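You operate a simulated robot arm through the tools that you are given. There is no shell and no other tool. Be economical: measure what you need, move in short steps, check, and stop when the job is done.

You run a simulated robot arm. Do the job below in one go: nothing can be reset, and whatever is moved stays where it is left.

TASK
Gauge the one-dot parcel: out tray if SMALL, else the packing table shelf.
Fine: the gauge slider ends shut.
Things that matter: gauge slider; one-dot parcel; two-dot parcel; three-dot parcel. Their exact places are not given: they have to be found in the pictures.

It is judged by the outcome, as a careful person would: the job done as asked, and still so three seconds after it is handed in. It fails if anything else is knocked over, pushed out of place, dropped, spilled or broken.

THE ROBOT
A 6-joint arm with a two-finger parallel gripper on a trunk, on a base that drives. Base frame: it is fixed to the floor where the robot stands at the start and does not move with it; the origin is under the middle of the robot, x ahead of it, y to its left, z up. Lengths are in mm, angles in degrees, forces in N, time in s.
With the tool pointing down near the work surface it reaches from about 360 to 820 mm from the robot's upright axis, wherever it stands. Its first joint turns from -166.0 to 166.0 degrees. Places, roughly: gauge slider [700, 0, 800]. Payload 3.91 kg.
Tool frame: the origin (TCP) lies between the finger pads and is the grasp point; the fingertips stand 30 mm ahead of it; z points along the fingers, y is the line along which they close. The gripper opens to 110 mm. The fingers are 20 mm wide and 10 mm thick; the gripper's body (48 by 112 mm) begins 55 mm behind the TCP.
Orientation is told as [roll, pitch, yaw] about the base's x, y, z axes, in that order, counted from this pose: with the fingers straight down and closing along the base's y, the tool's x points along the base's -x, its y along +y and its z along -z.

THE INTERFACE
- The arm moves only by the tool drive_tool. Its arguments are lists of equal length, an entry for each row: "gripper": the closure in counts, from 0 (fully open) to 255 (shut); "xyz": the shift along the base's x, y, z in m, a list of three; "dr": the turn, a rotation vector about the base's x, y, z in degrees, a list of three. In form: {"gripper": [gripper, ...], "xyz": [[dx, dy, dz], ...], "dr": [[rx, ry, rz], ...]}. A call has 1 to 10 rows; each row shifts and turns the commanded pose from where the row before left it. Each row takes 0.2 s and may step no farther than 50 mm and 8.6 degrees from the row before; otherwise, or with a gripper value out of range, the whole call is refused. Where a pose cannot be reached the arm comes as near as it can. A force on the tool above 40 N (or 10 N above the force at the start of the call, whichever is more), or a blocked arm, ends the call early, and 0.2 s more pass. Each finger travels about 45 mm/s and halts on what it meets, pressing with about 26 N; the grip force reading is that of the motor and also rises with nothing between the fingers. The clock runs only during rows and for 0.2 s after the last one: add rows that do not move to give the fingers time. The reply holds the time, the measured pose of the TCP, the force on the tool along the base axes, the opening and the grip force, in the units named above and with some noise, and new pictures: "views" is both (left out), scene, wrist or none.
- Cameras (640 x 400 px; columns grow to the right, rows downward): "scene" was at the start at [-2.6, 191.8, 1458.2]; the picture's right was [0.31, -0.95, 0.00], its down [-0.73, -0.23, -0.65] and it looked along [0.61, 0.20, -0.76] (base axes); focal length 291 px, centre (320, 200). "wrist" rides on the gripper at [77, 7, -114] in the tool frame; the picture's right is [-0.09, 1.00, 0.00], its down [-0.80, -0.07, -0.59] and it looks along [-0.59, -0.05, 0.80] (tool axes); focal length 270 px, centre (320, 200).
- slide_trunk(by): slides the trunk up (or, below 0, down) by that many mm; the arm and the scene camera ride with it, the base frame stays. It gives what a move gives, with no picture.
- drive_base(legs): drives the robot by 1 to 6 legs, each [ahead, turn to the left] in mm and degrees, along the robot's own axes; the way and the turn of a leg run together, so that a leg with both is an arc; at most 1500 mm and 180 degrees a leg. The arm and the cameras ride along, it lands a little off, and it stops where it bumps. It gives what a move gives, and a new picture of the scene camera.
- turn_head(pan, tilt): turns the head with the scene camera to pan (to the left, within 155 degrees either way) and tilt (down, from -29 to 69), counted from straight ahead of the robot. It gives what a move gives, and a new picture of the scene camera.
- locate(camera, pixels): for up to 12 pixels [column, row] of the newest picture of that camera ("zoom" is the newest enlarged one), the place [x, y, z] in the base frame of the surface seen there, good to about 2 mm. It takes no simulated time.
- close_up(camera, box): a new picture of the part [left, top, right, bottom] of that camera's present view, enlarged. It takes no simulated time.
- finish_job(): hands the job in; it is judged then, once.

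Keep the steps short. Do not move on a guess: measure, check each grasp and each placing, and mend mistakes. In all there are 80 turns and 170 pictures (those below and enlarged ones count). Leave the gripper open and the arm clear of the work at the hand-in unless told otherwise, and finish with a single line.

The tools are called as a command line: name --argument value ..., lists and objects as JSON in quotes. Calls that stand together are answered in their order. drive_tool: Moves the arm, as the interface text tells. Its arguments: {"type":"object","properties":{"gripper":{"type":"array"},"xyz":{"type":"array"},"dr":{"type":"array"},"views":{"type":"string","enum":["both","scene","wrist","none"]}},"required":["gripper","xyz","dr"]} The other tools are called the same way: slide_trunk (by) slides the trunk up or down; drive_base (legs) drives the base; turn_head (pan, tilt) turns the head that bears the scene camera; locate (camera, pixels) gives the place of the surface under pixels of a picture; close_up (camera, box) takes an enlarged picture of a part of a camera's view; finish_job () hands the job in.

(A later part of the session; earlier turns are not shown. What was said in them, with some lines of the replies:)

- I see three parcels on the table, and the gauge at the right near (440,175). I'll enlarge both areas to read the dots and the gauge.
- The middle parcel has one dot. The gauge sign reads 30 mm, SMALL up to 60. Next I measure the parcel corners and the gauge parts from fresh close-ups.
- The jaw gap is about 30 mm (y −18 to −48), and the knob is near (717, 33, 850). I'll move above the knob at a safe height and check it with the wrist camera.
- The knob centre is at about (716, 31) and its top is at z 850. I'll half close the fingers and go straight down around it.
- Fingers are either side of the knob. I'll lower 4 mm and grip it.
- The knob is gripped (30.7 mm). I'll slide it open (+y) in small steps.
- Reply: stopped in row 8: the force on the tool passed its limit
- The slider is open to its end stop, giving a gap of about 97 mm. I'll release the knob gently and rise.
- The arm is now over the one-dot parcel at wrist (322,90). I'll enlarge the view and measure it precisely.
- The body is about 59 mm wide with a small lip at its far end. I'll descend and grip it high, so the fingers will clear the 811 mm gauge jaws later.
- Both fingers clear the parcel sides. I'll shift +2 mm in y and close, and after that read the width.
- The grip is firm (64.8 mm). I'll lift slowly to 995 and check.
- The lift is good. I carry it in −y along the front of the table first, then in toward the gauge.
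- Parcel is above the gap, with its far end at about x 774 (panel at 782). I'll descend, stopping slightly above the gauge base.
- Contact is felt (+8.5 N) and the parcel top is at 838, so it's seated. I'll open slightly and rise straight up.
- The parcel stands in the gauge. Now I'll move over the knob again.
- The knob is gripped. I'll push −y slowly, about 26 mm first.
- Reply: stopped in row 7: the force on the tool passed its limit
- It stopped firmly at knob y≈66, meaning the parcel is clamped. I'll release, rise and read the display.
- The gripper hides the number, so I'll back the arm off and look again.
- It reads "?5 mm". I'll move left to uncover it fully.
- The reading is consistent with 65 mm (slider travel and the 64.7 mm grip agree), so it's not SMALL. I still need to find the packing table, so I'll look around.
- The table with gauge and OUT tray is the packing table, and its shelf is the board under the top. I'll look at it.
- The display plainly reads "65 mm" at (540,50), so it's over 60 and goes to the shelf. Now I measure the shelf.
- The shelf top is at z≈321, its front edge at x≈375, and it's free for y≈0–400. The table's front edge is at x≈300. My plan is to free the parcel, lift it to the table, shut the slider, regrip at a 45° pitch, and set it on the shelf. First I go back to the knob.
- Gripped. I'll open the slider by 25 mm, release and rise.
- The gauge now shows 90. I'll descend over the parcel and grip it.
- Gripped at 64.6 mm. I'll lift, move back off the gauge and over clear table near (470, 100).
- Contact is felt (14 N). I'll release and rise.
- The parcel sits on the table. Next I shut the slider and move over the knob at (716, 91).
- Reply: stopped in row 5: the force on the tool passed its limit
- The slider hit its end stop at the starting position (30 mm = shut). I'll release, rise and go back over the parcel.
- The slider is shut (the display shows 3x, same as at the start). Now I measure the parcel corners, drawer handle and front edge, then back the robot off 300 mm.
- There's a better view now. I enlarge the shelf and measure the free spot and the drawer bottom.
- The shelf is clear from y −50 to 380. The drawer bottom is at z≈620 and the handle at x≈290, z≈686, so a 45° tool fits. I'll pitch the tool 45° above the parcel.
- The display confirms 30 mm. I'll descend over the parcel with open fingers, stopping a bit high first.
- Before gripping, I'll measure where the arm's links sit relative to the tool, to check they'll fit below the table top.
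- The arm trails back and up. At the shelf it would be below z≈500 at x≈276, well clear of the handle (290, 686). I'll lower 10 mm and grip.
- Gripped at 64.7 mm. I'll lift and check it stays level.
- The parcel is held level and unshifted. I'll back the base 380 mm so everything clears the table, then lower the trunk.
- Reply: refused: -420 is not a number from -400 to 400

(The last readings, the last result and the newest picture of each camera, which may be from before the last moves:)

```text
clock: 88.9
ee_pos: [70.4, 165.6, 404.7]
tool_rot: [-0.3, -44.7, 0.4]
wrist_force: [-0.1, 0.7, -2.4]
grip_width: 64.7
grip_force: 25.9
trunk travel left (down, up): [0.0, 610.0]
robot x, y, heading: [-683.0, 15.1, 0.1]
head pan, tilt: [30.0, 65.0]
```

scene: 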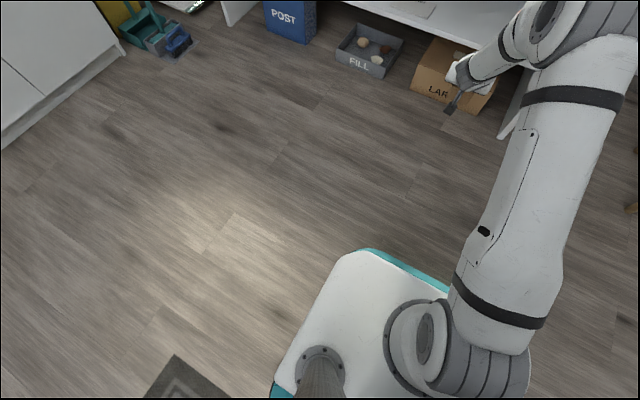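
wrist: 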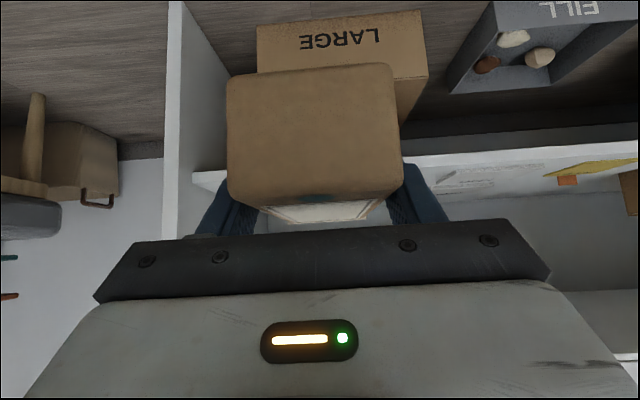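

The parcel's underside is at about z 366, 45 mm above shelf level. I'll aim the head at the shelf, then drive in partway.

turn_head --pan 22 --tilt 35

drive_base --legs '[[200, 0]]'

```text
clock: 89.9
ee_pos: [71.2, 165.3, 404.6]
tool_rot: [-0.3, -44.8, 0.3]
wrist_force: [0.4, 0.2, -2.5]
grip_width: 64.7
grip_force: 25.3
trunk travel left (down, up): [0.0, 610.0]
robot x, y, heading: [-676.0, 14.6, 0.1]
head pan, tilt: [22.0, 35.0]
```

scene: 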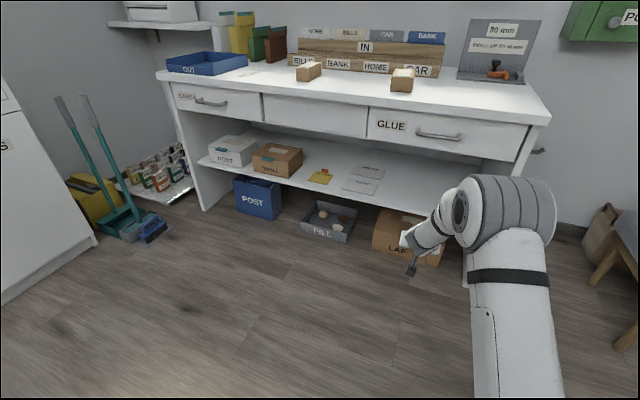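

```text
clock: 91.5
ee_pos: [277.4, 163.6, 405.3]
tool_rot: [-0.3, -44.8, 0.0]
wrist_force: [0.6, -0.2, -2.6]
grip_width: 64.8
grip_force: 25.5
trunk travel left (down, up): [0.0, 610.0]
robot x, y, heading: [-473.2, 14.3, 0.4]
head pan, tilt: [22.0, 35.0]
```

scene: 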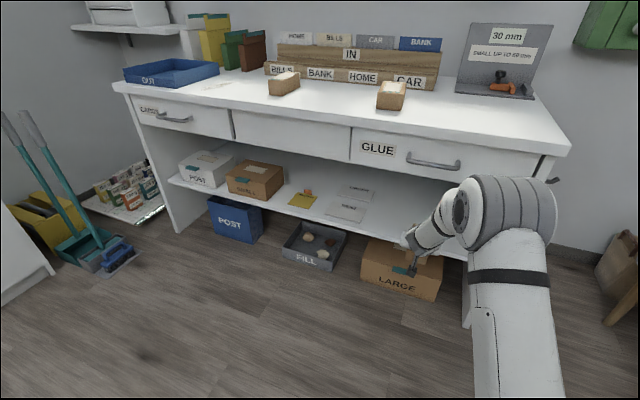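

Clear so far. I'll drive in the remaining 175 mm.

drive_base --legs '[[175, 0]]'

close_up --camera "scene" --box '[300, 130, 560, 310]'

```text
clock: 93.0
ee_pos: [450.3, 161.0, 403.8]
tool_rot: [-0.3, -44.7, -0.1]
wrist_force: [-0.2, -0.1, -2.6]
grip_width: 64.6
grip_force: 26.1
trunk travel left (down, up): [0.0, 610.0]
robot x, y, heading: [-300.4, 15.1, 0.0]
head pan, tilt: [22.0, 35.0]
```

scene: 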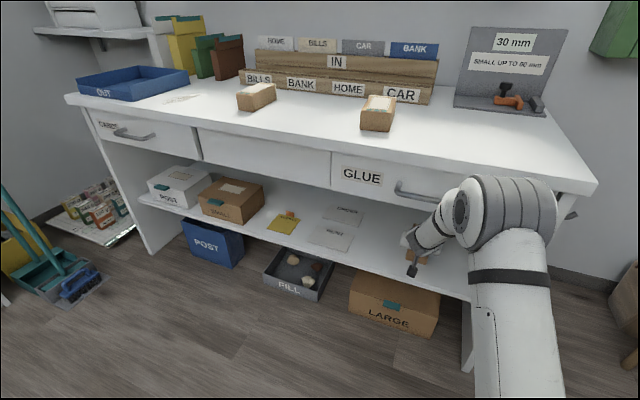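

```text
2.22 times, centred on (430, 220) of scene
```

zoom: 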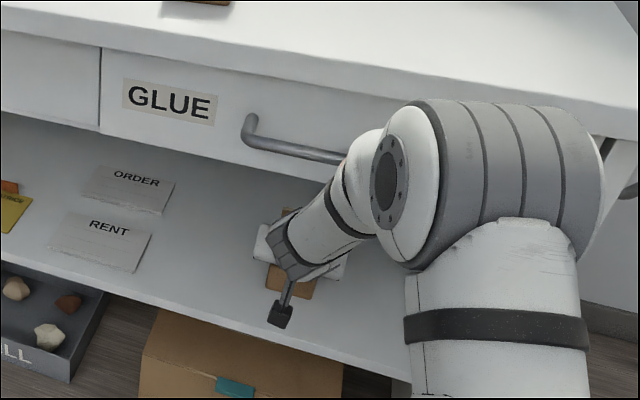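

The parcel is over the shelf and the arm is clear of the handle. I'll lower it slowly.

drive_tool --gripper '[255, 255, 255, 255, 255, 255]' --xyz '[[0.01, 0, -0.01], [0, 0, -0.01], [0, 0, -0.01], [0, 0, -0.007], [0, 0, -0.003], [0, 0, 0]]' --dr '[[0, 0, 0], [0, 0, 0], [0, 0, 0], [0, 0, 0], [0, 0, 0], [0, 0, 0]]'

```text
clock: 94.3
ee_pos: [459.8, 160.8, 364.8]
tool_rot: [-0.3, -44.7, -0.1]
wrist_force: [0.5, 0.6, -2.7]
grip_width: 64.8
grip_force: 26.1
trunk travel left (down, up): [0.0, 610.0]
robot x, y, heading: [-303.0, 15.8, 0.2]
head pan, tilt: [22.0, 35.0]
```

scene: 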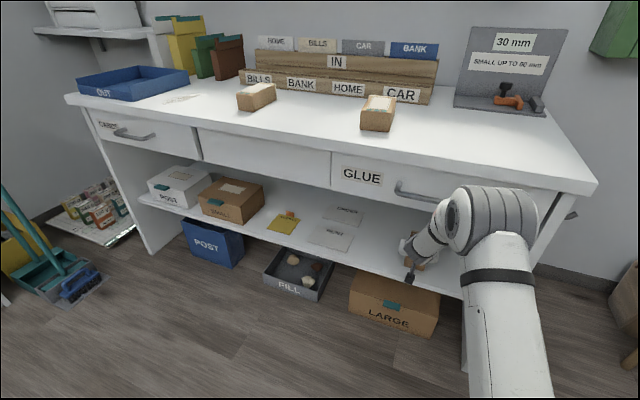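
wrist: 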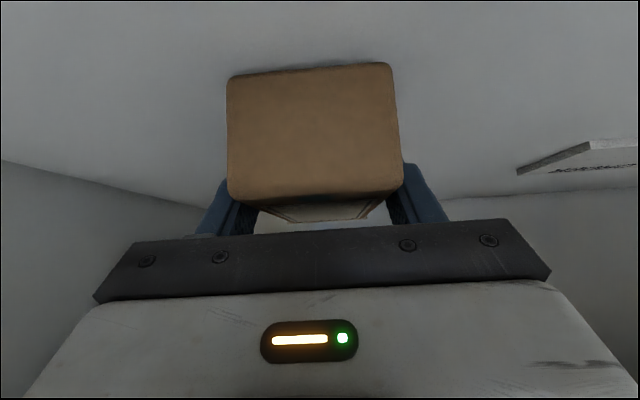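

drive_tool --gripper '[255, 255, 255, 255]' --xyz '[[0, 0, -0.002], [0, 0, -0.0015], [0, 0, -0.001], [0, 0, 0]]' --dr '[[0, 0, 0], [0, 0, 0], [0, 0, 0], [0, 0, 0]]' --views "none"

```text
clock: 95.3
ee_pos: [461.1, 160.6, 359.8]
tool_rot: [-0.3, -44.7, -0.1]
wrist_force: [0.1, -0.6, -1.5]
grip_width: 64.8
grip_force: 25.4
trunk travel left (down, up): [0.0, 610.0]
robot x, y, heading: [-302.4, 13.9, 0.2]
head pan, tilt: [22.0, 35.0]
```

drive_tool --gripper '[255, 255, 255]' --xyz '[[0, 0, -0.001], [0, 0, -0.001], [0, 0, 0]]' --dr '[[0, 0, 0], [0, 0, 0], [0, 0, 0]]' --views "none"

```text
clock: 96.2
ee_pos: [461.4, 161.7, 359.4]
tool_rot: [-0.2, -44.7, -0.2]
wrist_force: [-2.2, -0.4, 3.8]
grip_width: 64.8
grip_force: 25.8
trunk travel left (down, up): [0.0, 610.0]
robot x, y, heading: [-299.3, 18.7, -0.2]
head pan, tilt: [22.0, 35.0]
```

Contact is beginning (+3.8 N). I'll go half a millimetre more, then release and lift back along the tool axis.

drive_tool --gripper '[255, 0, 0, 0, 0, 0]' --xyz '[[0, 0, -0.0006], [0, 0, 0], [0, 0, 0], [0, 0, 0], [0, 0, 0], [0, 0, 0]]' --dr '[[0, 0, 0], [0, 0, 0], [0, 0, 0], [0, 0, 0], [0, 0, 0], [0, 0, 0]]'

```text
clock: 97.5
ee_pos: [460.3, 160.3, 358.9]
tool_rot: [-0.4, -44.8, -0.1]
wrist_force: [-0.5, -0.1, 0.7]
grip_width: 109.8
grip_force: 0.1
trunk travel left (down, up): [0.0, 610.0]
robot x, y, heading: [-301.0, 13.5, 0.0]
head pan, tilt: [22.0, 35.0]
```

scene: 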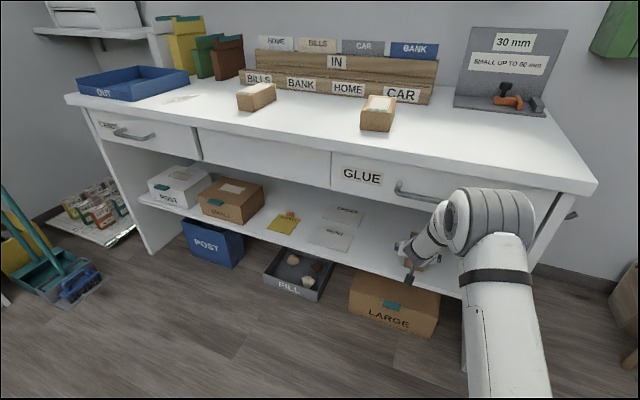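
wrist: 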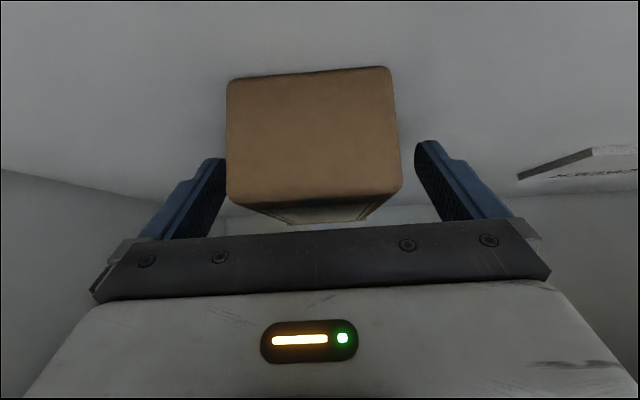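

The parcel is released and unmoved. I'll back the tool out along its own axis, then drive the base back.

drive_tool --gripper '[0, 0, 0, 0]' --xyz '[[-0.01, 0, 0.01], [-0.02, 0, 0.02], [-0.02, 0, 0.015], [0, 0, 0]]' --dr '[[0, 0, 0], [0, 0, 0], [0, 0, 0], [0, 0, 0]]' --views "wrist"

drive_base --legs '[[-330, 0]]'

close_up --camera "scene" --box '[300, 60, 560, 270]'

```text
clock: 98.5
ee_pos: [409.6, 160.9, 402.6]
tool_rot: [-0.4, -44.8, 0.0]
wrist_force: [0.1, 0.6, 0.6]
grip_width: 110.3
grip_force: 0.1
trunk travel left (down, up): [0.0, 610.0]
robot x, y, heading: [-301.9, 16.1, -0.0]
head pan, tilt: [22.0, 35.0]
```

wrist: 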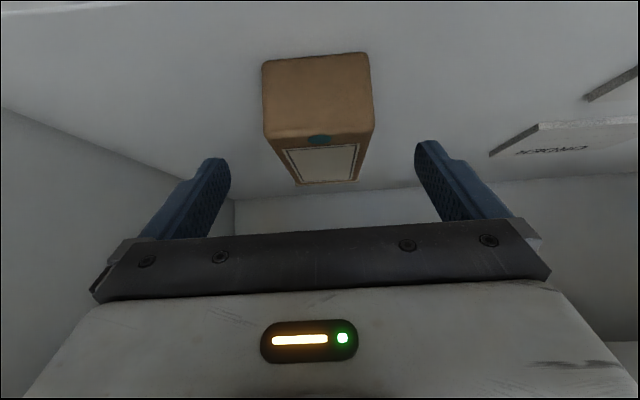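

```text
clock: 100.7
ee_pos: [85.7, 158.4, 403.3]
tool_rot: [-0.3, -44.8, -0.3]
wrist_force: [0.0, -0.1, -0.3]
grip_width: 110.3
grip_force: 0.1
trunk travel left (down, up): [0.0, 610.0]
robot x, y, heading: [-627.2, 15.9, -0.1]
head pan, tilt: [22.0, 35.0]
```

scene: 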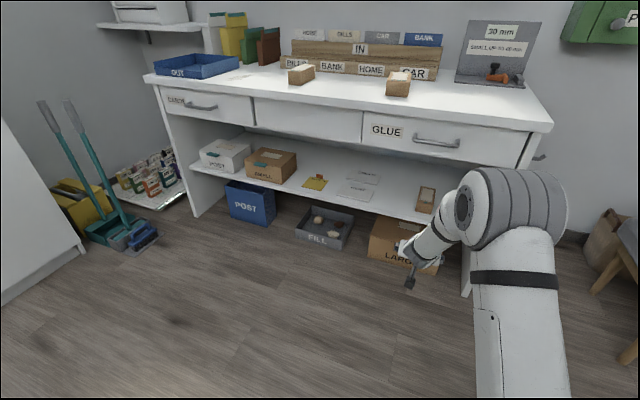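

```text
1.90 times, centred on (430, 165) of scene
```

zoom: 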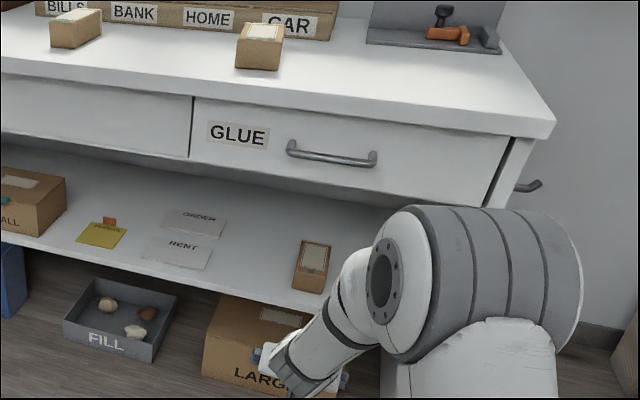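

The one-dot parcel rests flat on the packing table's shelf. The slider is shut at 30 mm, nothing else has moved, and the gripper is open and clear, so I'm handing in.

finish_job

```text
The job is handed in.
```

The one-dot parcel gauged 65 mm, over the 60 mm limit for SMALL, so it's on the packing table shelf, and the gauge slider is shut.
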